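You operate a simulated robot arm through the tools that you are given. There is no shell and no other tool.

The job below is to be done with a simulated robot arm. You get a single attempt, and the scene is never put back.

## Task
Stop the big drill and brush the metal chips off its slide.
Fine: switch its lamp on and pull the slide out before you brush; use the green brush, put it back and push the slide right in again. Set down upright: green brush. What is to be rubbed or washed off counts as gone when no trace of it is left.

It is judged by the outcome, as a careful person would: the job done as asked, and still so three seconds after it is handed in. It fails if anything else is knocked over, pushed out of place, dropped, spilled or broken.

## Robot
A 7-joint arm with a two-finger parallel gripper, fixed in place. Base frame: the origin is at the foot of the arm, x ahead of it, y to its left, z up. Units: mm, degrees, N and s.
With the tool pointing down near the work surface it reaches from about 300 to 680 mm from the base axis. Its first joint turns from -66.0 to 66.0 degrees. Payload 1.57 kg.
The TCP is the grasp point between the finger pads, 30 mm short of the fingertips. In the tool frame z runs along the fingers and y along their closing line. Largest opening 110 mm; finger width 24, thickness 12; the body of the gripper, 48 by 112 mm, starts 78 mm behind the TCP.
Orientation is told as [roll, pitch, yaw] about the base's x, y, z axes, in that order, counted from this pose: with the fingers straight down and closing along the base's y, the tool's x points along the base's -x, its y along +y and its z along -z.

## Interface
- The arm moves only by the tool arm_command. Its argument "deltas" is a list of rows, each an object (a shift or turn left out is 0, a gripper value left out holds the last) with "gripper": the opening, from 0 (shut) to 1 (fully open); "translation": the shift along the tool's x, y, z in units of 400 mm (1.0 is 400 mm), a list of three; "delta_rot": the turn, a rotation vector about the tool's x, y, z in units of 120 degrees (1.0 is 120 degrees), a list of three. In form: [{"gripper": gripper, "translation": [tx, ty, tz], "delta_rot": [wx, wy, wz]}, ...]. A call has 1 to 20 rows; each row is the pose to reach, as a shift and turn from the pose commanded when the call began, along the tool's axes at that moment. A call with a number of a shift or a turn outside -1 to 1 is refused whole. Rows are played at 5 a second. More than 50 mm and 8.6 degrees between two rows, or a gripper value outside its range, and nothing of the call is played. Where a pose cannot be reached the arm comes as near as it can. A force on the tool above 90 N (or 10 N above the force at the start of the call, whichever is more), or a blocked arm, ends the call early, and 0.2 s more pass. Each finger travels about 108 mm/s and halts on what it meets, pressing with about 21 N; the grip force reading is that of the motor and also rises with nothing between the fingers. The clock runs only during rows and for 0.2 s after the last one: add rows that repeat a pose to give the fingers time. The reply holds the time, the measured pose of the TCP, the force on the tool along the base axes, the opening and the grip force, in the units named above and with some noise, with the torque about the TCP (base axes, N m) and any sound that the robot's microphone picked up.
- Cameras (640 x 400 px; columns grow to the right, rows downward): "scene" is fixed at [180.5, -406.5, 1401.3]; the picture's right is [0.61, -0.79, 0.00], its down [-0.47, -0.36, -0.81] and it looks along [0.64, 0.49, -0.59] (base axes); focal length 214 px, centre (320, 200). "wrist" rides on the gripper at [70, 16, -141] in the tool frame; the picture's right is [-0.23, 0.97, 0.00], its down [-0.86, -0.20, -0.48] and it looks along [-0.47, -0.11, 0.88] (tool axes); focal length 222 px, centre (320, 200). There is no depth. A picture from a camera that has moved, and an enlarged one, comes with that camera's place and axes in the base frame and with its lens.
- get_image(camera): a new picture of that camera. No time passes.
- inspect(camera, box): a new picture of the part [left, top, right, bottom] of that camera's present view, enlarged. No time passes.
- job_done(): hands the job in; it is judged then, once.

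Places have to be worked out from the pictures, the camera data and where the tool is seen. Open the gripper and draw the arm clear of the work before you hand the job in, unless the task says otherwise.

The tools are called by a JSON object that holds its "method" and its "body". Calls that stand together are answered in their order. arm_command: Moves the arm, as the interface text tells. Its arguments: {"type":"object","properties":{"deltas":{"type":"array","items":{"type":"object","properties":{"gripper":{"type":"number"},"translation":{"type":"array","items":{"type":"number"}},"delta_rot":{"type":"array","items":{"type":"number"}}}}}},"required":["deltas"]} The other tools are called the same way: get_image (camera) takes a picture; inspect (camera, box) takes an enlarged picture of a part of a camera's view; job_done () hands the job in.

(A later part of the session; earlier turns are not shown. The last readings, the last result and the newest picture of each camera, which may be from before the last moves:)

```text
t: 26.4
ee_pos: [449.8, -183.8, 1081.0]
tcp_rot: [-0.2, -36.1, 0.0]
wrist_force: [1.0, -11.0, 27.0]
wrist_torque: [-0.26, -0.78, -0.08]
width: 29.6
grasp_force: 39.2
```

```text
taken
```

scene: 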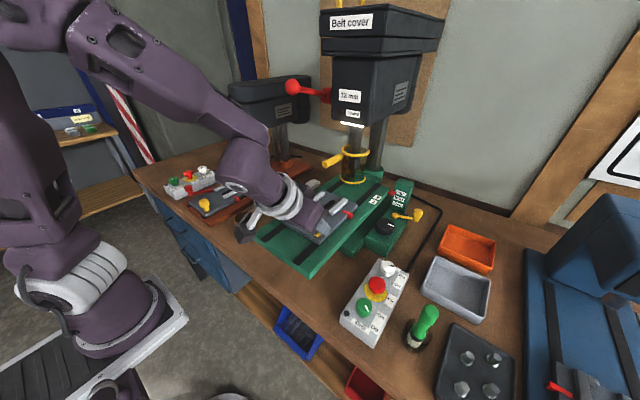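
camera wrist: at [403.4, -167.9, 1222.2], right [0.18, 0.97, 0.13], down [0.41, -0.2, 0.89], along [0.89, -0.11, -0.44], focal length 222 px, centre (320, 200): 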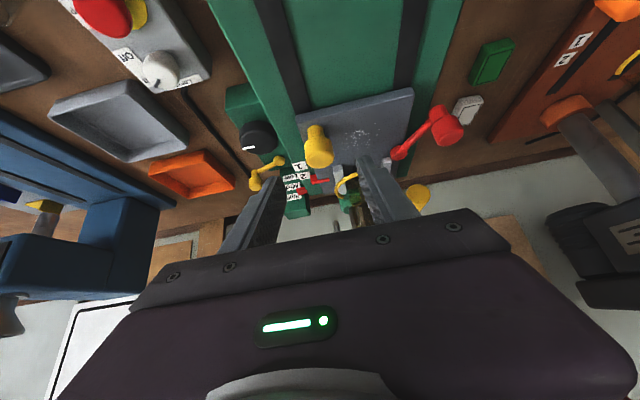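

It's out by about 133 mm with low force. I'll keep pulling in smaller steps until it meets its stop.

{"method": "arm_command", "body": {"deltas": [{"translation": [0.022, 0, -0.023]}, {"translation": [0.047, 0, -0.041]}, {"translation": [0.071, 0, -0.058]}, {"translation": [0.095, 0, -0.076]}, {"translation": [0.095, 0, -0.076]}]}}

{"method": "inspect", "body": {"camera": "scene", "box": [230, 150, 430, 290]}}

```text
t: 27.6
ee_pos: [399.5, -185.0, 1082.0]
tcp_rot: [-0.1, -36.0, -0.1]
wrist_force: [-0.6, -22.3, -19.5]
wrist_torque: [-0.32, 0.36, -0.19]
width: 29.1
grasp_force: 38.7
```

```text
2.86 times, centred on (330, 220) of scene
camera zoom: at [180.7, -407.3, 1401.0], right [0.61, -0.79, 0.0], down [-0.47, -0.36, -0.81], along [0.64, 0.49, -0.59], focal length 613 px, centre (291, 143)
```

zoom: 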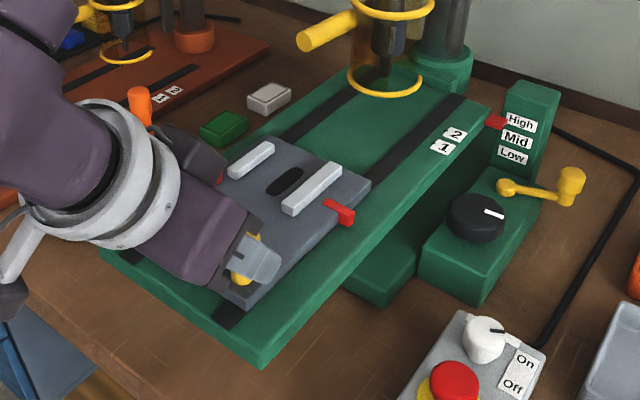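

It's out 184 mm and still moving freely. I'll pull a little more to find the end stop, easing the side and vertical load.

{"method": "arm_command", "body": {"deltas": [{"translation": [0.011, -0.002, -0.005]}, {"translation": [0.022, -0.004, -0.012]}, {"translation": [0.032, -0.004, -0.02]}, {"translation": [0.032, -0.004, -0.02]}]}}

{"method": "inspect", "body": {"camera": "scene", "box": [230, 150, 430, 290]}}

```text
t: 28.6
ee_pos: [387.1, -184.9, 1084.8]
tcp_rot: [0.2, -36.1, 0.0]
wrist_force: [28.6, -8.2, -19.2]
wrist_torque: [-0.07, -0.38, -0.01]
width: 29.3
grasp_force: 38.8
```

```text
2.86 times, centred on (330, 220) of scene
camera zoom: at [181.6, -406.9, 1401.0], right [0.61, -0.79, 0.0], down [-0.47, -0.36, -0.81], along [0.64, 0.49, -0.59], focal length 613 px, centre (291, 143)
```

zoom: 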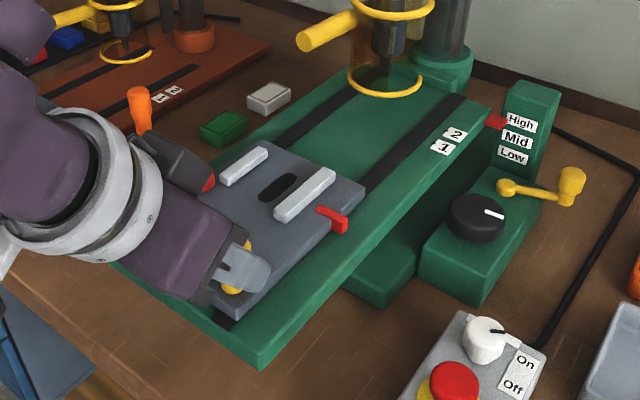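

Resistance has risen to 29 N. I'll give one more 4 mm tug to confirm the end stop.

{"method": "arm_command", "body": {"deltas": [{"translation": [0.004, 0, -0.003]}, {"translation": [0.008, 0, -0.006]}, {"translation": [0.008, 0, -0.006]}]}}

```text
t: 29.4
ee_pos: [382.6, -184.5, 1083.3]
tcp_rot: [0.0, -36.0, 0.1]
wrist_force: [29.8, 10.1, 16.6]
wrist_torque: [0.17, -0.8, 0.07]
width: 30.0
grasp_force: 38.5
```

It still moved, so 29 N is just friction. I'll pull further in small steps.

{"method": "arm_command", "body": {"deltas": [{"translation": [0.008, 0, -0.006]}, {"translation": [0.016, 0, -0.012]}, {"translation": [0.024, 0, -0.018]}, {"translation": [0.024, 0, -0.018]}]}}

{"method": "inspect", "body": {"camera": "scene", "box": [230, 150, 430, 290]}}

```text
t: 30.4
ee_pos: [370.8, -184.1, 1084.4]
tcp_rot: [0.2, -35.9, 0.1]
wrist_force: [34.6, 11.4, -10.3]
wrist_torque: [0.22, -0.35, 0.24]
width: 29.5
grasp_force: 39.1
```

```text
2.86 times, centred on (330, 220) of scene
camera zoom: at [181.6, -406.2, 1401.2], right [0.61, -0.79, 0.0], down [-0.47, -0.36, -0.81], along [0.64, 0.49, -0.59], focal length 613 px, centre (291, 143)
```

zoom: 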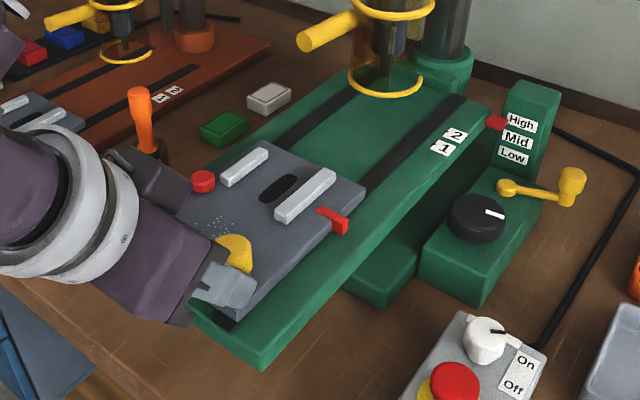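

The slide hasn't moved since the last picture; the fingers slid along the cap, so the slide is at its end stop (about 196 mm out). I'll open, back away and rise, then straighten the gripper.

{"method": "arm_command", "body": {"deltas": [{"gripper": 0.6}, {"gripper": 0.6}, {"translation": [0, 0, -0.05]}, {"translation": [0, 0, -0.1]}, {"translation": [-0.05, 0, -0.19]}, {"translation": [-0.11, 0, -0.28]}, {"translation": [-0.17, 0, -0.36], "delta_rot": [0, 0.06, 0]}, {"translation": [-0.2, 0, -0.36], "delta_rot": [0, 0.12, 0]}, {"translation": [-0.2, 0, -0.36], "delta_rot": [0, 0.18, 0]}, {"translation": [-0.2, 0, -0.36], "delta_rot": [0, 0.24, 0]}, {"translation": [-0.2, 0, -0.36], "delta_rot": [0, 0.3, 0]}, {"translation": [-0.2, 0, -0.36], "delta_rot": [0, 0.3, 0]}]}}

{"method": "get_image", "body": {"camera": "wrist"}}

{"method": "inspect", "body": {"camera": "scene", "box": [230, 150, 430, 290]}}

```text
t: 33.0
ee_pos: [351.3, -184.0, 1247.1]
tcp_rot: [-0.1, 0.1, 0.0]
wrist_force: [0.0, 0.1, 0.2]
wrist_torque: [-0.04, -0.01, 0.0]
width: 66.1
grasp_force: 0.1
```

```text
taken
camera wrist: at [280.5, -168.3, 1388.9], right [0.23, 0.97, 0.0], down [0.86, -0.2, 0.48], along [0.46, -0.11, -0.88], focal length 222 px, centre (320, 200)
```

wrist: 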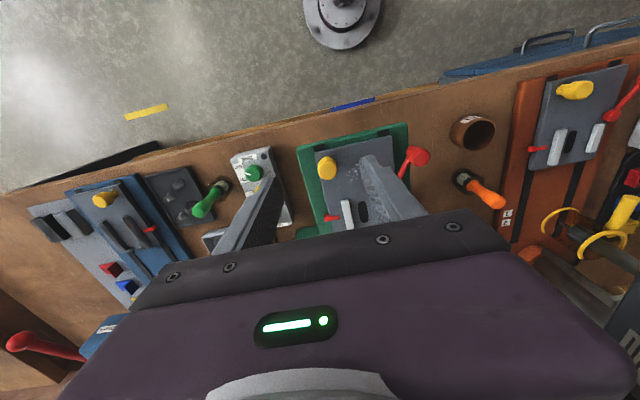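

```text
2.86 times, centred on (330, 220) of scene
camera zoom: at [180.5, -406.5, 1401.3], right [0.61, -0.79, 0.0], down [-0.47, -0.36, -0.81], along [0.64, 0.49, -0.59], focal length 613 px, centre (291, 143)
```

zoom: 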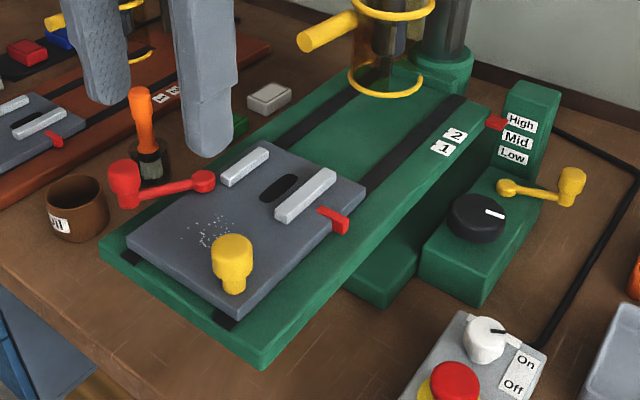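

The slide is out and the chips are visible beside the yellow knob. Next is the green brush, upright near (449,-450); I'll move above it for a closer look.

{"method": "arm_command", "body": {"deltas": [{"translation": [-0.033, -0.1025, 0.049]}, {"translation": [-0.066, -0.205, 0.0975]}, {"translation": [-0.099, -0.3075, 0.146]}, {"translation": [-0.132, -0.41, 0.195]}, {"translation": [-0.165, -0.5125, 0.244]}, {"translation": [-0.1975, -0.615, 0.2925]}, {"translation": [-0.1975, -0.615, 0.2925]}]}}

{"method": "get_image", "body": {"camera": "wrist"}}

{"method": "inspect", "body": {"camera": "scene", "box": [380, 270, 480, 370]}}

```text
t: 34.6
ee_pos: [425.0, -420.3, 1126.0]
tcp_rot: [1.5, 1.7, 0.4]
wrist_force: [-0.2, 0.5, 0.0]
wrist_torque: [0.02, 0.01, -0.01]
width: 65.9
grasp_force: 0.1
out of reach, approached as far as the arm can: row 6
```

```text
taken
camera wrist: at [356.9, -408.4, 1269.8], right [0.22, 0.97, 0.02], down [0.87, -0.21, 0.45], along [0.44, -0.08, -0.89], focal length 222 px, centre (320, 200)
```

wrist: 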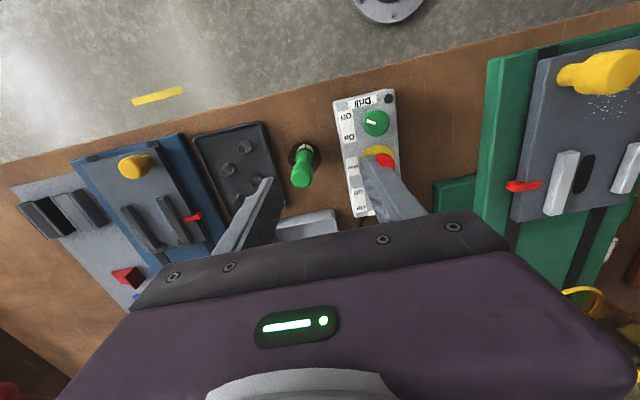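

```text
4.00 times, centred on (430, 320) of scene
camera zoom: at [180.4, -406.5, 1401.3], right [0.61, -0.79, 0.0], down [-0.47, -0.36, -0.81], along [0.64, 0.49, -0.59], focal length 858 px, centre (-120, -280)
```

zoom: 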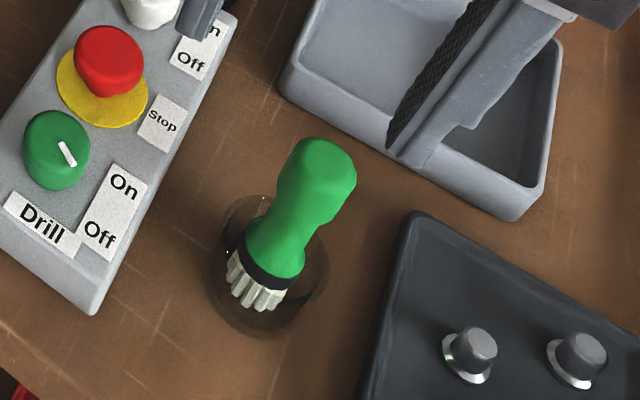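

The arm is at its reach limit at this height with the tool vertical; reach is better lower down. I'll zoom in on the brush and its holder.

{"method": "inspect", "body": {"camera": "wrist", "box": [260, 120, 360, 220]}}

{"method": "inspect", "body": {"camera": "scene", "box": [400, 295, 450, 355]}}

{"method": "inspect", "body": {"camera": "scene", "box": [220, 170, 300, 250]}}

```text
4.00 times, centred on (310, 170) of wrist
camera zoom: at [356.9, -408.4, 1269.8], right [0.22, 0.97, 0.02], down [0.87, -0.21, 0.45], along [0.44, -0.08, -0.89], focal length 888 px, centre (360, 320)
```

zoom: 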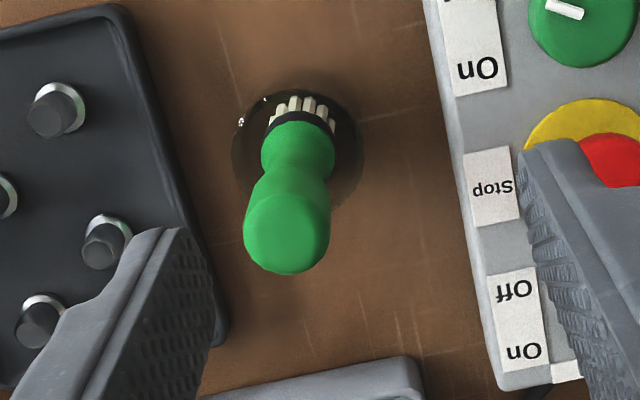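

```text
6.67 times, centred on (425, 325) of scene
camera zoom: at [180.4, -406.5, 1401.3], right [0.61, -0.79, 0.0], down [-0.47, -0.36, -0.81], along [0.64, 0.49, -0.59], focal length 1430 px, centre (-380, -633)
```

zoom: 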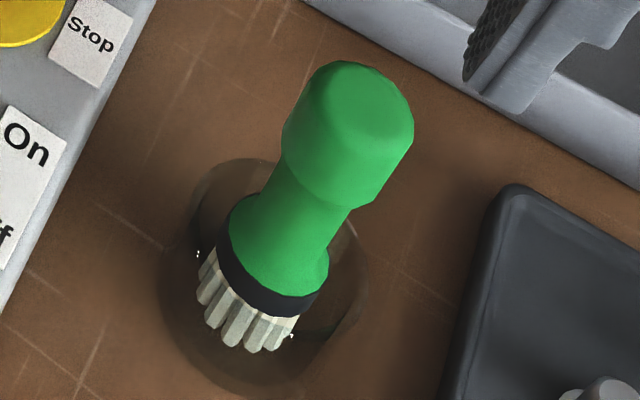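

```text
5.00 times, centred on (260, 210) of scene
camera zoom: at [180.4, -406.5, 1401.3], right [0.61, -0.79, 0.0], down [-0.47, -0.36, -0.81], along [0.64, 0.49, -0.59], focal length 1072 px, centre (620, 150)
```

zoom: 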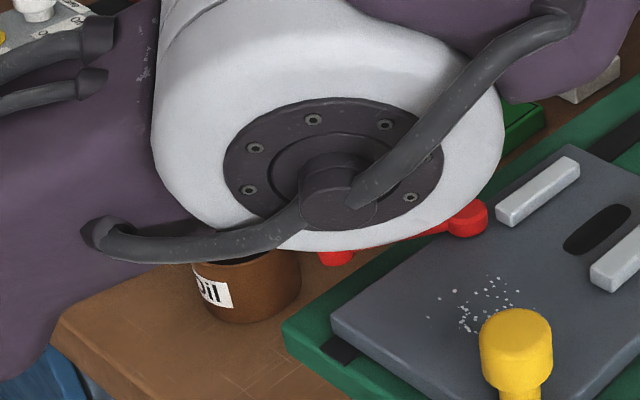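

The brush stands vertical in a clear cup at about (448,-446), its handle top at z≈1020. I'll lower to just above the handle, where reach is better, and re-check alignment and tilt.

{"method": "arm_command", "body": {"deltas": [{"translation": [-0.015, -0.015, 0.06]}, {"translation": [-0.03, -0.03, 0.12]}, {"translation": [-0.045, -0.04, 0.165]}, {"translation": [-0.045, -0.04, 0.165]}]}}

{"method": "inspect", "body": {"camera": "wrist", "box": [200, 80, 440, 240]}}

{"method": "inspect", "body": {"camera": "scene", "box": [380, 250, 480, 350]}}

```text
t: 35.6
ee_pos: [447.7, -446.2, 1063.3]
tcp_rot: [0.0, -0.1, 0.0]
wrist_force: [0.8, 0.4, 1.4]
wrist_torque: [-0.01, 0.02, -0.04]
width: 65.8
grasp_force: 0.0
```

```text
2.50 times, centred on (320, 160) of wrist
camera zoom: at [377.5, -430.3, 1206.0], right [0.23, 0.97, 0.0], down [0.86, -0.2, 0.48], along [0.47, -0.11, -0.88], focal length 555 px, centre (320, 300)
```

zoom: 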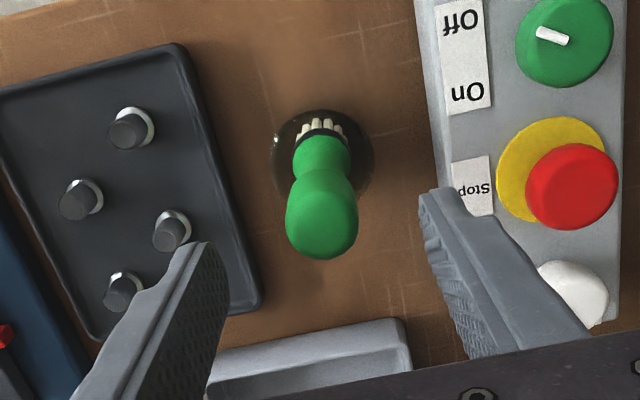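

```text
4.00 times, centred on (430, 300) of scene
camera zoom: at [180.5, -406.5, 1401.3], right [0.61, -0.79, 0.0], down [-0.47, -0.36, -0.81], along [0.64, 0.49, -0.59], focal length 858 px, centre (-120, -200)
```

zoom: 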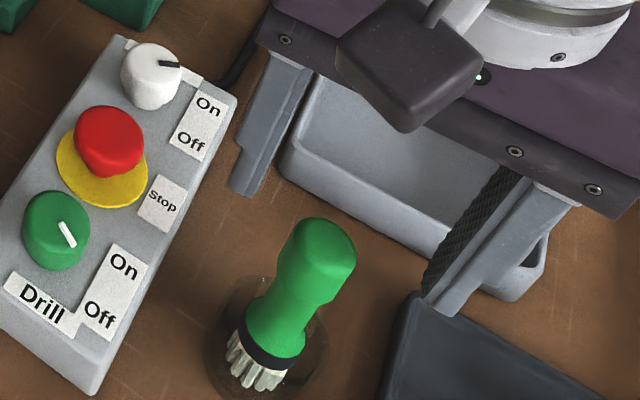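

The handle is centred under the gripper. I'll descend about 56 mm and close on its thick upper part.

{"method": "arm_command", "body": {"deltas": [{"translation": [0, 0.003, 0.05]}, {"translation": [0, 0.003, 0.1]}, {"translation": [0, 0.003, 0.14]}, {"translation": [0, 0.003, 0.14]}]}}

{"method": "inspect", "body": {"camera": "wrist", "box": [200, 80, 440, 240]}}

{"method": "inspect", "body": {"camera": "scene", "box": [380, 270, 480, 370]}}

```text
t: 36.6
ee_pos: [446.7, -446.5, 1008.4]
tcp_rot: [-0.1, -0.1, 0.0]
wrist_force: [0.2, 0.1, 0.1]
wrist_torque: [0.0, 0.01, 0.05]
width: 65.9
grasp_force: 0.1
```

```text
2.50 times, centred on (320, 160) of wrist
camera zoom: at [376.9, -430.1, 1150.6], right [0.23, 0.97, 0.0], down [0.85, -0.2, 0.48], along [0.47, -0.11, -0.88], focal length 555 px, centre (320, 300)
```

zoom: 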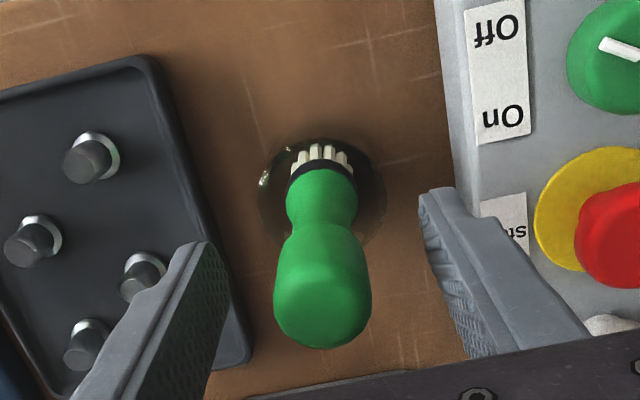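

```text
4.00 times, centred on (430, 320) of scene
camera zoom: at [180.4, -406.5, 1401.3], right [0.61, -0.79, 0.0], down [-0.47, -0.36, -0.81], along [0.64, 0.49, -0.59], focal length 858 px, centre (-120, -280)
```

zoom: 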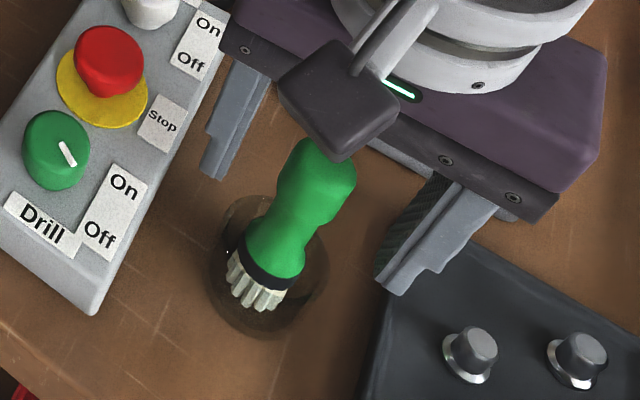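

The head is between the pads with its top about 12 mm above the grasp point. I'll close.

{"method": "arm_command", "body": {"deltas": [{"gripper": 0.4}, {"gripper": 0.25}, {"gripper": 0.1}, {"gripper": 0.1}, {"gripper": 0.1}]}}

{"method": "inspect", "body": {"camera": "wrist", "box": [200, 80, 440, 240]}}

```text
t: 37.8
ee_pos: [447.1, -445.5, 1008.8]
tcp_rot: [0.0, 0.1, 0.1]
wrist_force: [-0.2, 0.1, -0.3]
wrist_torque: [-0.02, 0.0, -0.01]
width: 24.5
grasp_force: 20.3
```

```text
2.50 times, centred on (320, 160) of wrist
camera zoom: at [377.0, -430.2, 1150.8], right [0.23, 0.97, 0.0], down [0.86, -0.2, 0.48], along [0.47, -0.11, -0.88], focal length 555 px, centre (320, 300)
```

zoom: 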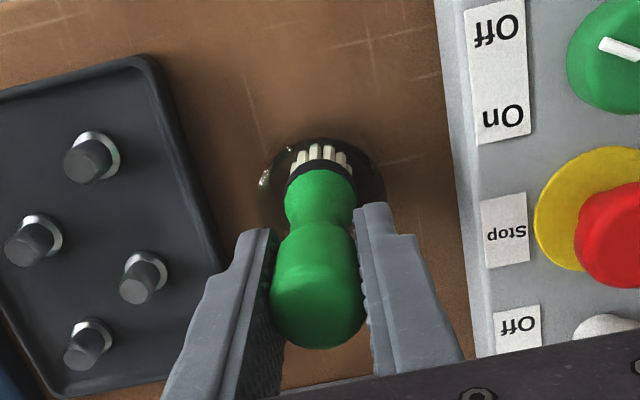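

The brush is gripped (width 24.5). I'll lift it out of the cup, then bring it inward where there is more vertical reach.

{"method": "arm_command", "body": {"deltas": [{"translation": [0, 0, -0.035]}, {"translation": [0, 0, -0.08]}, {"translation": [0, 0, -0.1425]}, {"translation": [0.03, 0.02, -0.18]}, {"translation": [0.0625, 0.045, -0.22]}, {"translation": [0.125, 0.0875, -0.28]}, {"translation": [0.125, 0.0875, -0.28]}]}}

{"method": "get_image", "body": {"camera": "wrist"}}

{"method": "get_image", "body": {"camera": "scene"}}

```text
t: 39.4
ee_pos: [395.0, -411.3, 1119.6]
tcp_rot: [-0.1, 0.0, -0.1]
wrist_force: [-0.4, 1.0, -0.2]
wrist_torque: [0.02, 0.03, -0.02]
width: 24.3
grasp_force: 20.8
```

```text
taken
camera wrist: at [325.1, -395.4, 1262.5], right [0.23, 0.97, 0.0], down [0.86, -0.2, 0.48], along [0.47, -0.11, -0.88], focal length 222 px, centre (320, 200)
```

wrist: 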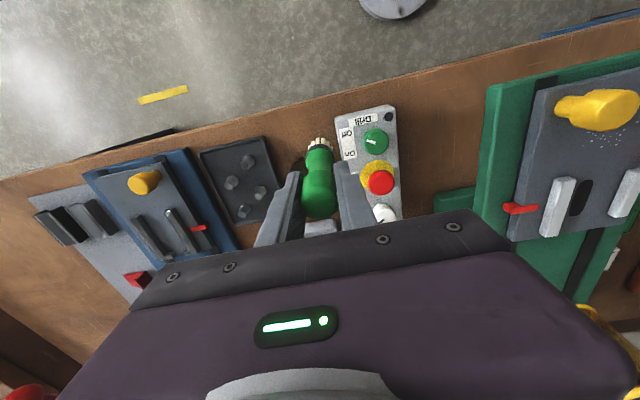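

```text
taken
```

scene: 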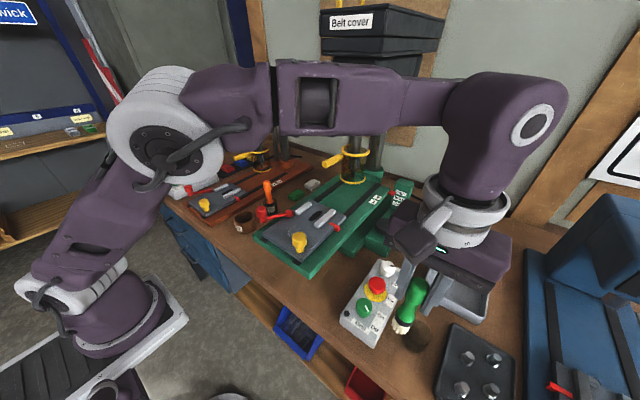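

The brush is held upright. I'll zoom in to measure its bristle tip relative to the gripper, and the cup position for returning it.

{"method": "inspect", "body": {"camera": "scene", "box": [360, 260, 460, 360]}}

{"method": "inspect", "body": {"camera": "wrist", "box": [250, 110, 390, 230]}}

{"method": "inspect", "body": {"camera": "wrist", "box": [480, 40, 640, 260]}}

{"method": "inspect", "body": {"camera": "scene", "box": [250, 190, 350, 270]}}

```text
4.00 times, centred on (410, 310) of scene
camera zoom: at [180.4, -406.5, 1401.3], right [0.61, -0.79, 0.0], down [-0.47, -0.36, -0.81], along [0.64, 0.49, -0.59], focal length 858 px, centre (-40, -240)
```

zoom: 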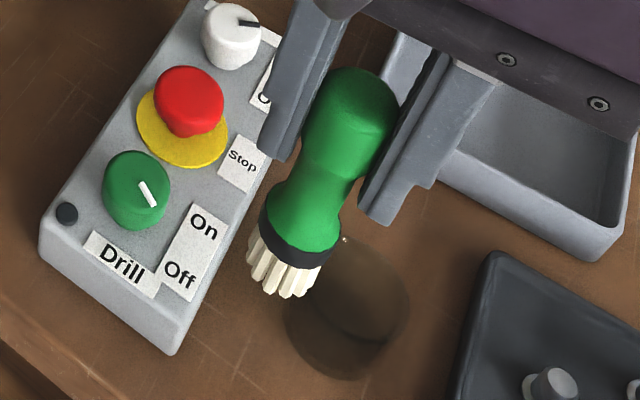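

```text
3.33 times, centred on (320, 170) of wrist
camera zoom: at [325.1, -395.4, 1262.5], right [0.23, 0.97, 0.0], down [0.86, -0.2, 0.48], along [0.47, -0.11, -0.88], focal length 740 px, centre (320, 300)
```

zoom: 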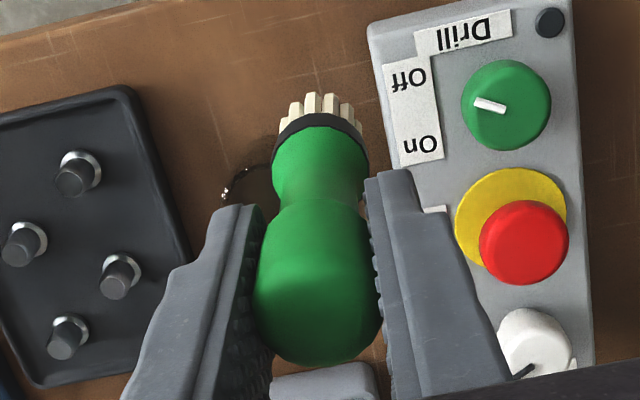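

```text
1.82 times, centred on (560, 150) of wrist
camera zoom: at [325.1, -395.4, 1262.5], right [0.23, 0.97, 0.0], down [0.86, -0.2, 0.48], along [0.47, -0.11, -0.88], focal length 404 px, centre (-116, 291)
```

zoom: 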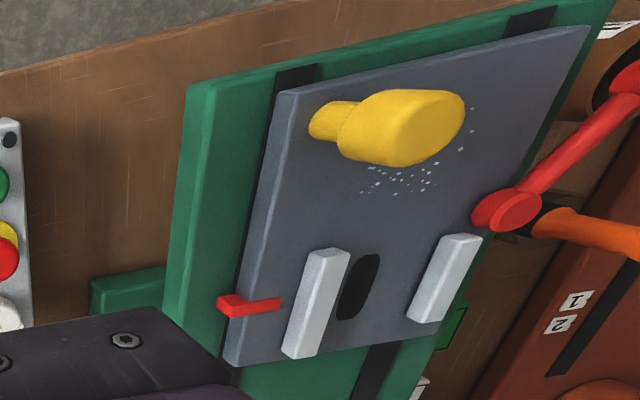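

```text
5.00 times, centred on (300, 230) of scene
camera zoom: at [180.4, -406.5, 1401.3], right [0.61, -0.79, 0.0], down [-0.47, -0.36, -0.81], along [0.64, 0.49, -0.59], focal length 1072 px, centre (420, 50)
```

zoom: 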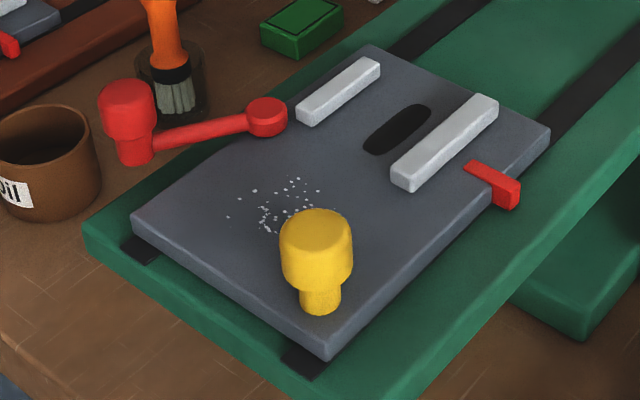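

The chips lie at about x 406–449, y −160…−113 on the slide (surface z≈1045). The knob is near (398,-185), the jaws start at x≈480, and the lever pivot is near (460,-89). I'll carry the brush high across to above the chips, avoiding the knob.

{"method": "arm_command", "body": {"deltas": [{"translation": [0.02, 0.05, -0.1]}, {"translation": [0.0375, 0.11, -0.2]}, {"translation": [0.0375, 0.2125, -0.26]}, {"translation": [0.025, 0.3125, -0.29]}, {"translation": [0, 0.4125, -0.29]}, {"translation": [-0.03, 0.5125, -0.29]}, {"translation": [-0.0625, 0.6125, -0.29]}, {"translation": [-0.11, 0.6875, -0.265]}, {"translation": [-0.11, 0.6875, -0.175]}, {"translation": [-0.11, 0.6875, -0.175]}]}}

{"method": "get_image", "body": {"camera": "wrist"}}

{"method": "inspect", "body": {"camera": "scene", "box": [250, 170, 350, 250]}}

```text
t: 41.6
ee_pos: [439.2, -135.6, 1189.3]
tcp_rot: [-0.1, 0.0, 0.0]
wrist_force: [0.2, 1.0, -0.7]
wrist_torque: [-0.03, -0.01, 0.0]
width: 24.5
grasp_force: 21.2
```

```text
taken
camera wrist: at [368.8, -120.2, 1333.5], right [0.23, 0.97, 0.0], down [0.85, -0.2, 0.48], along [0.47, -0.11, -0.88], focal length 222 px, centre (320, 200)
```

wrist: 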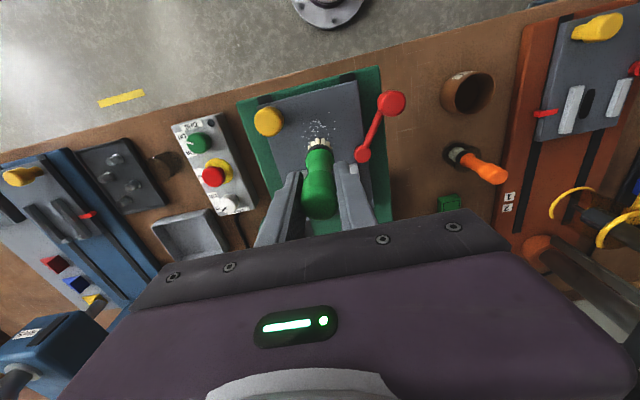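

```text
5.00 times, centred on (300, 210) of scene
camera zoom: at [180.5, -406.5, 1401.3], right [0.61, -0.79, 0.0], down [-0.47, -0.36, -0.81], along [0.64, 0.49, -0.59], focal length 1072 px, centre (420, 150)
```

zoom: 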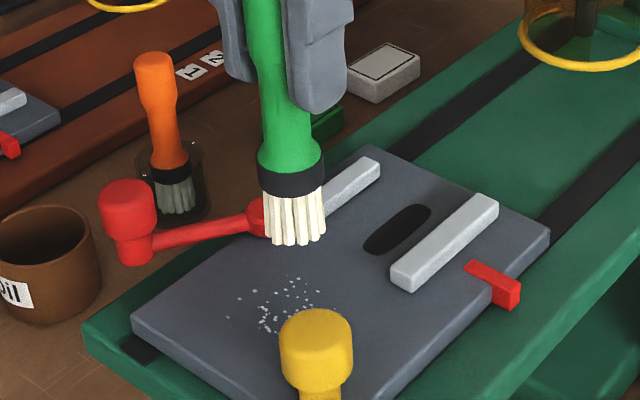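

The bristle tips appear about 107 mm below the TCP, so contact is expected at TCP z≈1152. I'll lower in small steps and watch for force.

{"method": "arm_command", "body": {"deltas": [{"translation": [-0.012, 0, 0.03]}, {"translation": [-0.015, 0, 0.06]}, {"translation": [-0.015, 0, 0.07]}, {"translation": [-0.015, 0, 0.075]}, {"translation": [-0.015, 0, 0.08]}, {"translation": [-0.015, 0, 0.08]}]}}

{"method": "inspect", "body": {"camera": "scene", "box": [260, 190, 340, 250]}}

{"method": "inspect", "body": {"camera": "wrist", "box": [240, 80, 400, 200]}}

```text
t: 43.0
ee_pos: [446.6, -135.8, 1158.1]
tcp_rot: [0.0, 0.0, 0.0]
wrist_force: [0.6, -0.1, 0.2]
wrist_torque: [0.04, 0.01, 0.0]
width: 24.7
grasp_force: 20.9
```

```text
6.67 times, centred on (300, 220) of scene
camera zoom: at [180.5, -406.5, 1401.3], right [0.61, -0.79, 0.0], down [-0.47, -0.36, -0.81], along [0.64, 0.49, -0.59], focal length 1430 px, centre (453, 67)
```

zoom: 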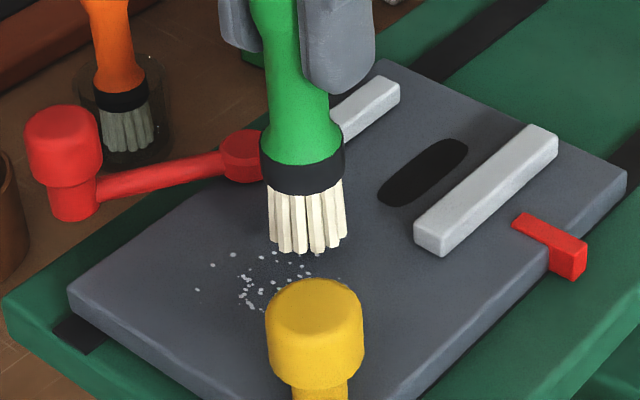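

```text
3.33 times, centred on (320, 140) of wrist
camera zoom: at [376.8, -119.8, 1300.4], right [0.23, 0.97, 0.0], down [0.86, -0.2, 0.48], along [0.47, -0.11, -0.88], focal length 740 px, centre (320, 400)
```

zoom: 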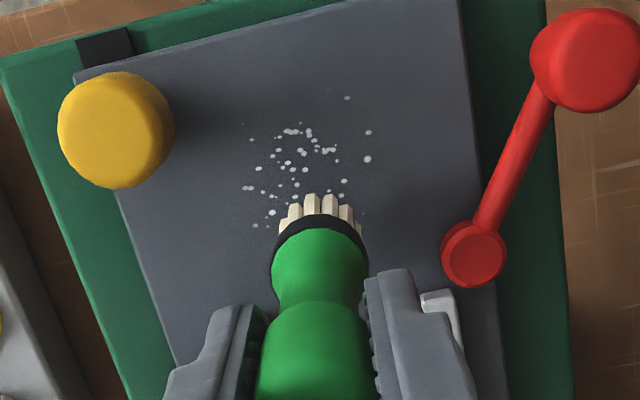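

No contact yet at z=1158. I'll lower further in 1 mm steps.

{"method": "arm_command", "body": {"deltas": [{"translation": [0, 0, 0.0025]}, {"translation": [0, 0, 0.005]}, {"translation": [0, 0, 0.0075]}, {"translation": [0, 0, 0.01]}, {"translation": [0, 0, 0.01]}]}}

{"method": "inspect", "body": {"camera": "scene", "box": [260, 190, 340, 250]}}

```text
t: 44.2
ee_pos: [446.6, -135.4, 1153.9]
tcp_rot: [0.0, 0.0, -0.1]
wrist_force: [-0.1, 1.0, -0.6]
wrist_torque: [0.03, -0.05, 0.0]
width: 24.4
grasp_force: 21.1
```

```text
6.67 times, centred on (300, 220) of scene
camera zoom: at [180.5, -406.5, 1401.3], right [0.61, -0.79, 0.0], down [-0.47, -0.36, -0.81], along [0.64, 0.49, -0.59], focal length 1430 px, centre (453, 67)
```

zoom: 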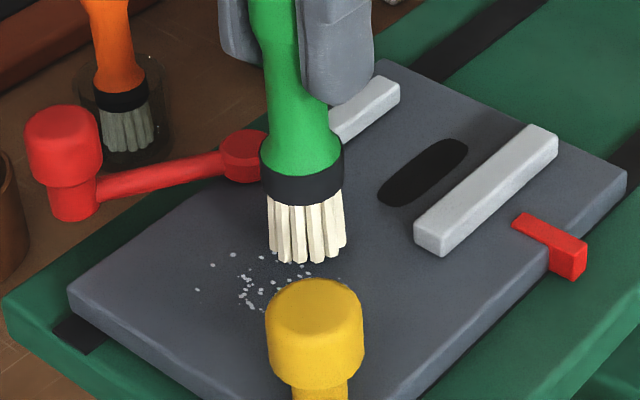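

Still no contact; the picture suggests roughly 6–8 mm remaining. Continuing down.

{"method": "arm_command", "body": {"deltas": [{"translation": [0, 0, 0.0025]}, {"translation": [0, 0, 0.005]}, {"translation": [0, 0, 0.0075]}, {"translation": [0, 0, 0.01]}, {"translation": [0, 0, 0.0125]}, {"translation": [0, 0, 0.0125]}]}}

{"method": "inspect", "body": {"camera": "scene", "box": [260, 190, 340, 250]}}

```text
t: 45.6
ee_pos: [448.1, -136.1, 1148.3]
tcp_rot: [0.0, 0.1, 0.0]
wrist_force: [-0.1, 0.1, 0.0]
wrist_torque: [-0.01, 0.0, 0.0]
width: 24.5
grasp_force: 20.7
```

```text
6.67 times, centred on (300, 220) of scene
camera zoom: at [180.5, -406.5, 1401.3], right [0.61, -0.79, 0.0], down [-0.47, -0.36, -0.81], along [0.64, 0.49, -0.59], focal length 1430 px, centre (453, 67)
```

zoom: 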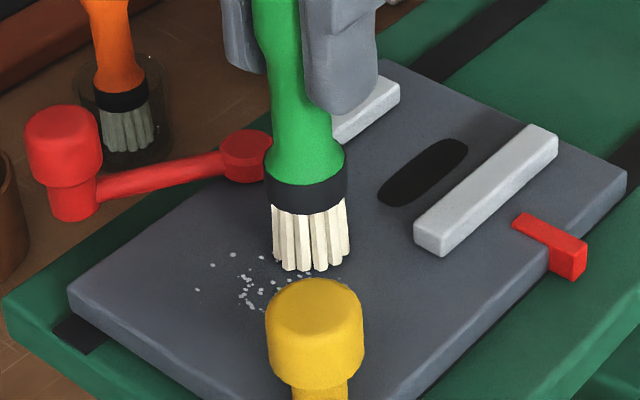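

{"method": "arm_command", "body": {"deltas": [{"translation": [0, 0, 0.0025]}, {"translation": [0, 0, 0.005]}, {"translation": [0, 0, 0.0075]}, {"translation": [0, 0, 0.01]}, {"translation": [0, 0, 0.01]}]}}

{"method": "inspect", "body": {"camera": "scene", "box": [260, 190, 340, 250]}}

```text
t: 46.8
ee_pos: [446.3, -136.6, 1145.7]
tcp_rot: [0.1, 0.0, 0.0]
wrist_force: [0.2, 1.6, 18.9]
wrist_torque: [0.02, -0.07, -0.01]
width: 24.4
grasp_force: 20.8
```

```text
6.67 times, centred on (300, 220) of scene
camera zoom: at [180.2, -406.4, 1401.4], right [0.61, -0.79, 0.0], down [-0.47, -0.36, -0.81], along [0.64, 0.49, -0.59], focal length 1430 px, centre (453, 67)
```

zoom: 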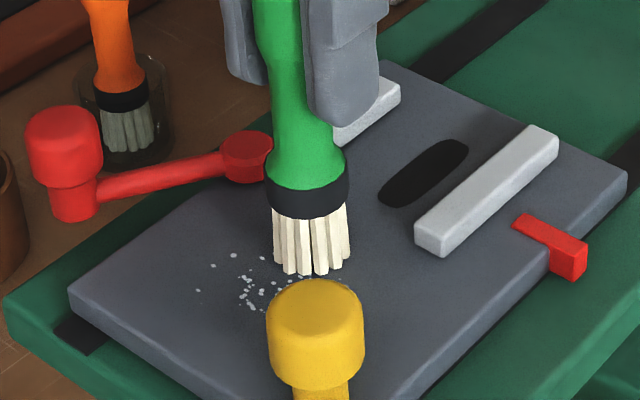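

The bristles are in contact (19 N). I'll ease off slightly and start sweeping back and forth across the chips in y, stepping towards the robot so the slide is only pushed against its out-stop.

{"method": "arm_command", "body": {"deltas": [{"translation": [0, 0.02, -0.002]}, {"translation": [0, 0.0425, -0.002]}, {"translation": [0, 0.02, -0.002]}, {"translation": [0, -0.01, -0.002]}, {"translation": [0, -0.04, -0.002]}, {"translation": [0, -0.0625, -0.002]}, {"translation": [0.02, -0.0625, -0.002]}, {"translation": [0.02, -0.0325, -0.002]}, {"translation": [0.02, 0, -0.002]}, {"translation": [0.02, 0.03, -0.002]}, {"translation": [0.02, 0.05, -0.002]}, {"translation": [0.04, 0.055, -0.002]}, {"translation": [0.04, 0.025, -0.002]}, {"translation": [0.04, -0.005, -0.002]}, {"translation": [0.04, -0.035, -0.002]}, {"translation": [0.04, -0.055, -0.002]}, {"translation": [0.06, -0.0425, -0.002]}, {"translation": [0.06, -0.0125, -0.002]}, {"translation": [0.06, 0.02, -0.002]}, {"translation": [0.06, 0.0525, -0.002]}]}}

{"method": "inspect", "body": {"camera": "scene", "box": [260, 190, 340, 250]}}

{"method": "inspect", "body": {"camera": "wrist", "box": [240, 80, 400, 200]}}

```text
t: 51.0
ee_pos: [424.5, -115.3, 1145.9]
tcp_rot: [0.0, 0.0, 0.0]
wrist_force: [0.7, -0.1, 0.2]
wrist_torque: [-0.05, -0.03, -0.03]
width: 24.6
grasp_force: 20.8
```

```text
6.67 times, centred on (300, 220) of scene
camera zoom: at [180.4, -406.5, 1401.3], right [0.61, -0.79, 0.0], down [-0.47, -0.36, -0.81], along [0.64, 0.49, -0.59], focal length 1430 px, centre (453, 67)
```

zoom: 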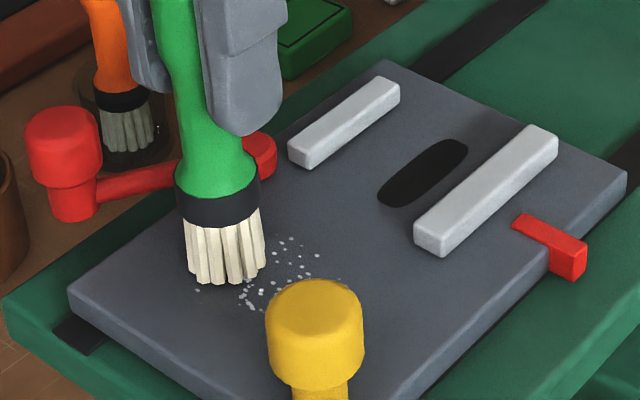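

```text
3.33 times, centred on (320, 140) of wrist
camera zoom: at [354.4, -99.0, 1287.6], right [0.23, 0.97, 0.0], down [0.85, -0.2, 0.48], along [0.47, -0.11, -0.88], focal length 740 px, centre (320, 400)
```

zoom: 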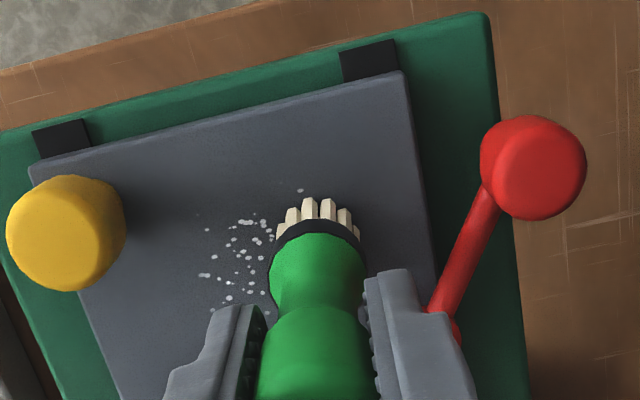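

That pass was just out of contact (0 N). I'll press down again until there is a light force.

{"method": "arm_command", "body": {"deltas": [{"translation": [0, 0, 0.0015]}, {"translation": [0, 0, 0.003]}, {"translation": [0, 0, 0.003]}]}}

```text
t: 51.8
ee_pos: [424.0, -117.1, 1145.0]
tcp_rot: [0.0, 0.0, 0.0]
wrist_force: [0.9, 0.3, 0.1]
wrist_torque: [0.01, 0.03, -0.01]
width: 24.3
grasp_force: 20.5
```

{"method": "arm_command", "body": {"deltas": [{"translation": [0, 0, 0.001]}, {"translation": [0, 0, 0.002]}, {"translation": [0, 0, 0.002]}]}}

```text
t: 52.6
ee_pos: [424.1, -116.2, 1143.6]
tcp_rot: [-0.1, -0.1, 0.0]
wrist_force: [-0.2, -0.1, 14.4]
wrist_torque: [0.03, 0.05, -0.02]
width: 24.3
grasp_force: 21.0
```

There is 14 N of contact now. I'll sweep at this level and check the effect.

{"method": "arm_command", "body": {"deltas": [{"translation": [0, -0.025, 0]}, {"translation": [0, -0.05, 0]}, {"translation": [0, -0.075, 0]}, {"translation": [0, -0.095, 0]}, {"translation": [0, -0.07, 0]}, {"translation": [0, -0.045, 0]}, {"translation": [0, -0.02, 0]}, {"translation": [0, 0.005, 0]}]}}

{"method": "inspect", "body": {"camera": "scene", "box": [260, 190, 340, 250]}}

{"method": "inspect", "body": {"camera": "wrist", "box": [240, 80, 400, 200]}}

```text
t: 54.4
ee_pos: [423.5, -112.8, 1143.3]
tcp_rot: [0.0, 0.0, 0.0]
wrist_force: [0.4, -0.7, 2.3]
wrist_torque: [-0.11, 0.0, 0.02]
width: 24.7
grasp_force: 20.7
```

```text
6.67 times, centred on (300, 220) of scene
camera zoom: at [180.4, -406.5, 1401.3], right [0.61, -0.79, 0.0], down [-0.47, -0.36, -0.81], along [0.64, 0.49, -0.59], focal length 1430 px, centre (453, 67)
```

zoom: 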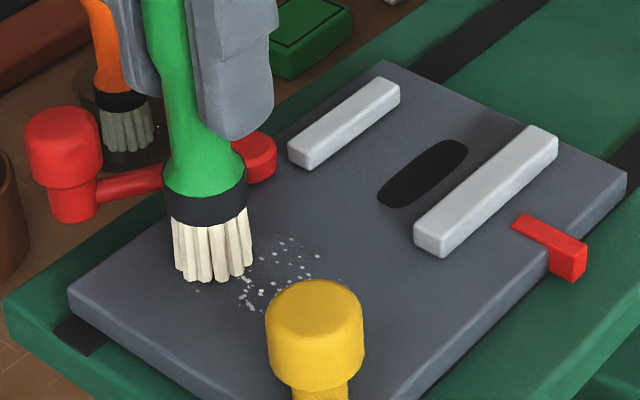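

```text
3.33 times, centred on (320, 140) of wrist
camera zoom: at [353.1, -96.2, 1285.2], right [0.23, 0.97, 0.0], down [0.85, -0.2, 0.48], along [0.47, -0.11, -0.88], focal length 740 px, centre (320, 400)
```

zoom: 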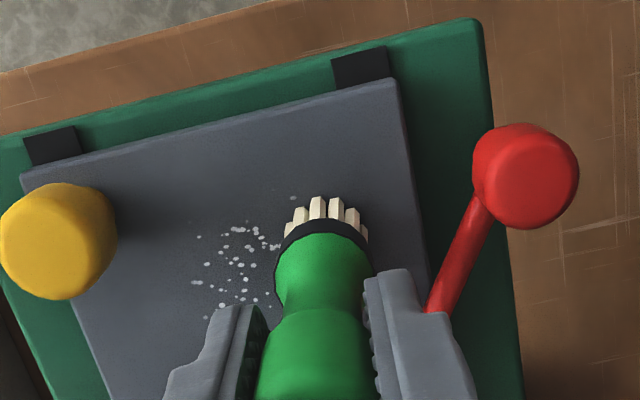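

The specks look fainter, so rubbing works but contact was very light. I'll press about 1.2 mm deeper and sweep the whole patch.

{"method": "arm_command", "body": {"deltas": [{"translation": [0, -0.01, 0.003]}, {"translation": [0, -0.03, 0.003]}, {"translation": [0, -0.05, 0.003]}, {"translation": [0, -0.075, 0.003]}, {"translation": [0, -0.1, 0.003]}, {"translation": [-0.02, -0.11, 0.003]}, {"translation": [-0.02, -0.08, 0.003]}, {"translation": [-0.02, -0.05, 0.003]}, {"translation": [-0.02, -0.02, 0.003]}, {"translation": [-0.04, -0.005, 0.003]}, {"translation": [-0.04, -0.035, 0.003]}, {"translation": [-0.04, -0.065, 0.003]}, {"translation": [-0.04, -0.095, 0.003]}, {"translation": [-0.04, -0.115, 0.003]}, {"translation": [-0.055, -0.115, 0.003]}, {"translation": [-0.055, -0.085, 0.003]}, {"translation": [-0.055, -0.055, 0.003]}, {"translation": [-0.055, -0.025, 0.003]}, {"translation": [-0.055, -0.01, 0.003]}]}}

{"method": "inspect", "body": {"camera": "scene", "box": [260, 190, 340, 250]}}

{"method": "inspect", "body": {"camera": "wrist", "box": [240, 80, 400, 200]}}

```text
t: 58.4
ee_pos: [446.6, -118.7, 1144.3]
tcp_rot: [0.0, 0.0, 0.0]
wrist_force: [0.5, 0.0, -0.5]
wrist_torque: [0.0, 0.0, -0.02]
width: 24.2
grasp_force: 21.6
```

```text
6.67 times, centred on (300, 220) of scene
camera zoom: at [180.5, -406.5, 1401.3], right [0.61, -0.79, 0.0], down [-0.47, -0.36, -0.81], along [0.64, 0.49, -0.59], focal length 1430 px, centre (453, 67)
```

zoom: 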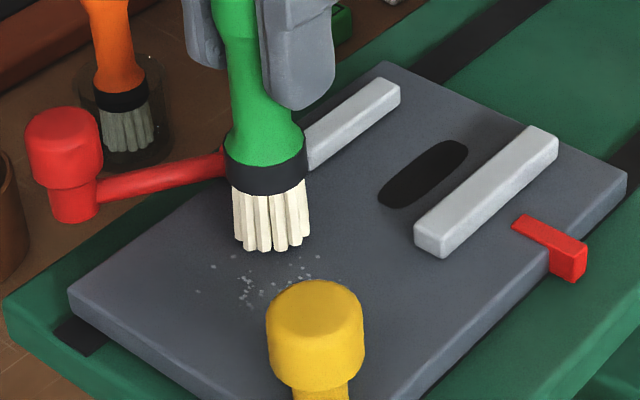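

```text
3.33 times, centred on (320, 140) of wrist
camera zoom: at [376.0, -102.4, 1286.2], right [0.23, 0.97, 0.0], down [0.85, -0.2, 0.48], along [0.47, -0.11, -0.88], focal length 740 px, centre (320, 400)
```

zoom: 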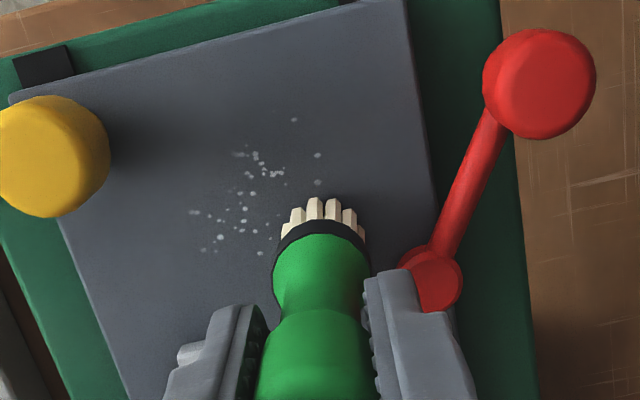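

The patch is fading evenly. I'll press slightly deeper and make another full pass, stepping towards the robot.

{"method": "arm_command", "body": {"deltas": [{"translation": [0, 0, 0.004]}, {"translation": [0, -0.03, 0.004]}, {"translation": [0, -0.06, 0.004]}, {"translation": [0, -0.09, 0.004]}, {"translation": [0, -0.11, 0.004]}, {"translation": [0.02, -0.11, 0.004]}, {"translation": [0.02, -0.08, 0.004]}, {"translation": [0.02, -0.05, 0.004]}, {"translation": [0.02, -0.02, 0.004]}, {"translation": [0.02, 0.005, 0.004]}, {"translation": [0.04, 0.01, 0.0045]}, {"translation": [0.04, -0.02, 0.0045]}, {"translation": [0.04, -0.05, 0.0045]}, {"translation": [0.04, -0.08, 0.0045]}, {"translation": [0.04, -0.1, 0.0045]}, {"translation": [0.06, -0.085, 0.005]}, {"translation": [0.06, -0.055, 0.005]}, {"translation": [0.06, -0.025, 0.005]}, {"translation": [0.06, 0.005, 0.005]}, {"translation": [0.07, 0.005, 0.005]}]}}

{"method": "inspect", "body": {"camera": "scene", "box": [260, 190, 340, 250]}}

{"method": "inspect", "body": {"camera": "wrist", "box": [240, 80, 400, 200]}}

```text
t: 62.6
ee_pos: [416.3, -114.8, 1141.5]
tcp_rot: [0.0, 0.1, 0.0]
wrist_force: [-0.5, 0.0, -0.1]
wrist_torque: [-0.01, 0.02, -0.01]
width: 24.7
grasp_force: 21.0
```

```text
6.67 times, centred on (300, 220) of scene
camera zoom: at [180.5, -406.5, 1401.3], right [0.61, -0.79, 0.0], down [-0.47, -0.36, -0.81], along [0.64, 0.49, -0.59], focal length 1430 px, centre (453, 67)
```

zoom: 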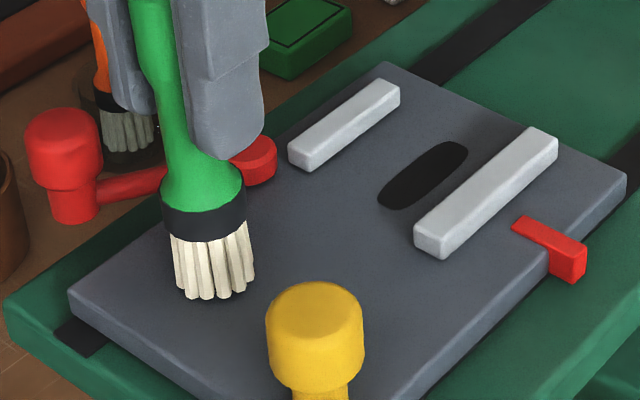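

```text
3.33 times, centred on (320, 140) of wrist
camera zoom: at [346.5, -98.3, 1282.8], right [0.23, 0.97, 0.0], down [0.86, -0.2, 0.48], along [0.47, -0.11, -0.88], focal length 740 px, centre (320, 400)
```

zoom: 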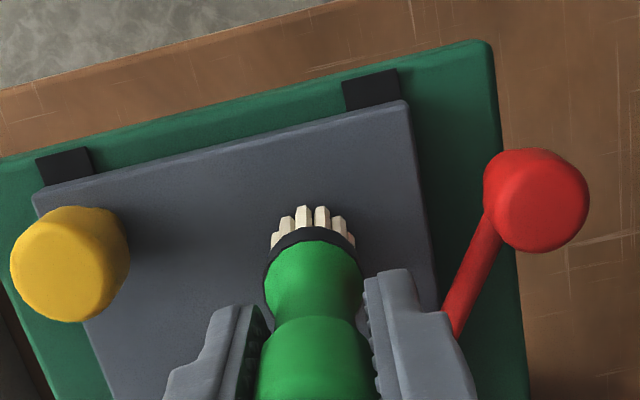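

The specks appear gone. For certainty I'll make one more light full pass, then lift and inspect.

{"method": "arm_command", "body": {"deltas": [{"translation": [0, 0, 0.003]}, {"translation": [0, -0.03, 0.003]}, {"translation": [0, -0.06, 0.003]}, {"translation": [0, -0.085, 0.003]}, {"translation": [-0.02, -0.095, 0.003]}, {"translation": [-0.02, -0.06, 0.003]}, {"translation": [-0.02, -0.025, 0.003]}, {"translation": [-0.02, 0.005, 0.003]}, {"translation": [-0.04, -0.005, 0.0035]}, {"translation": [-0.04, -0.04, 0.0035]}, {"translation": [-0.04, -0.075, 0.0035]}, {"translation": [-0.04, -0.11, 0.0035]}, {"translation": [-0.06, -0.12, 0.004]}, {"translation": [-0.06, -0.085, 0.004]}, {"translation": [-0.06, -0.05, 0.004]}, {"translation": [-0.06, -0.015, 0.004]}, {"translation": [-0.075, -0.02, 0.004]}, {"translation": [-0.075, -0.055, 0.004]}, {"translation": [-0.075, -0.09, 0.004]}, {"translation": [-0.075, -0.12, 0.004]}]}}

{"method": "inspect", "body": {"camera": "scene", "box": [260, 190, 340, 250]}}

{"method": "inspect", "body": {"camera": "wrist", "box": [240, 80, 400, 200]}}

```text
t: 66.8
ee_pos: [448.6, -161.9, 1139.7]
tcp_rot: [0.0, 0.0, 0.0]
wrist_force: [0.5, -0.3, -1.0]
wrist_torque: [-0.03, 0.01, -0.01]
width: 24.4
grasp_force: 20.1
```

```text
6.67 times, centred on (300, 220) of scene
camera zoom: at [180.5, -406.5, 1401.3], right [0.61, -0.79, 0.0], down [-0.47, -0.36, -0.81], along [0.64, 0.49, -0.59], focal length 1430 px, centre (453, 67)
```

zoom: 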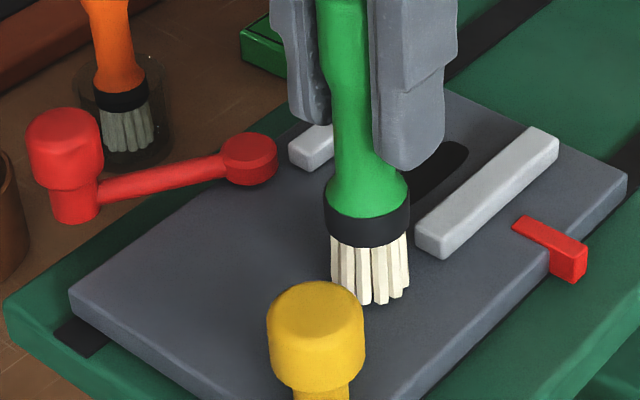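

```text
3.33 times, centred on (320, 140) of wrist
camera zoom: at [378.7, -146.4, 1281.5], right [0.23, 0.97, 0.0], down [0.86, -0.2, 0.48], along [0.47, -0.11, -0.88], focal length 740 px, centre (320, 400)
```

zoom: 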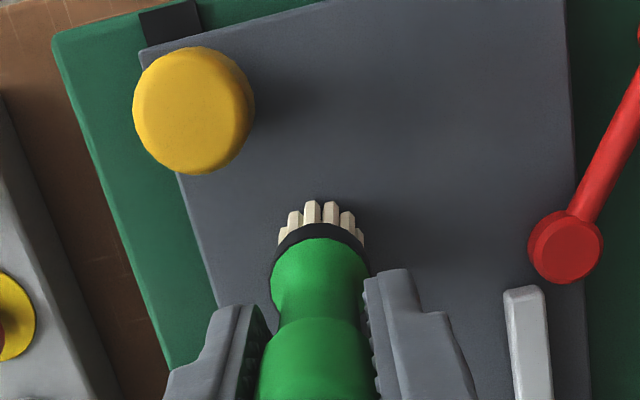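

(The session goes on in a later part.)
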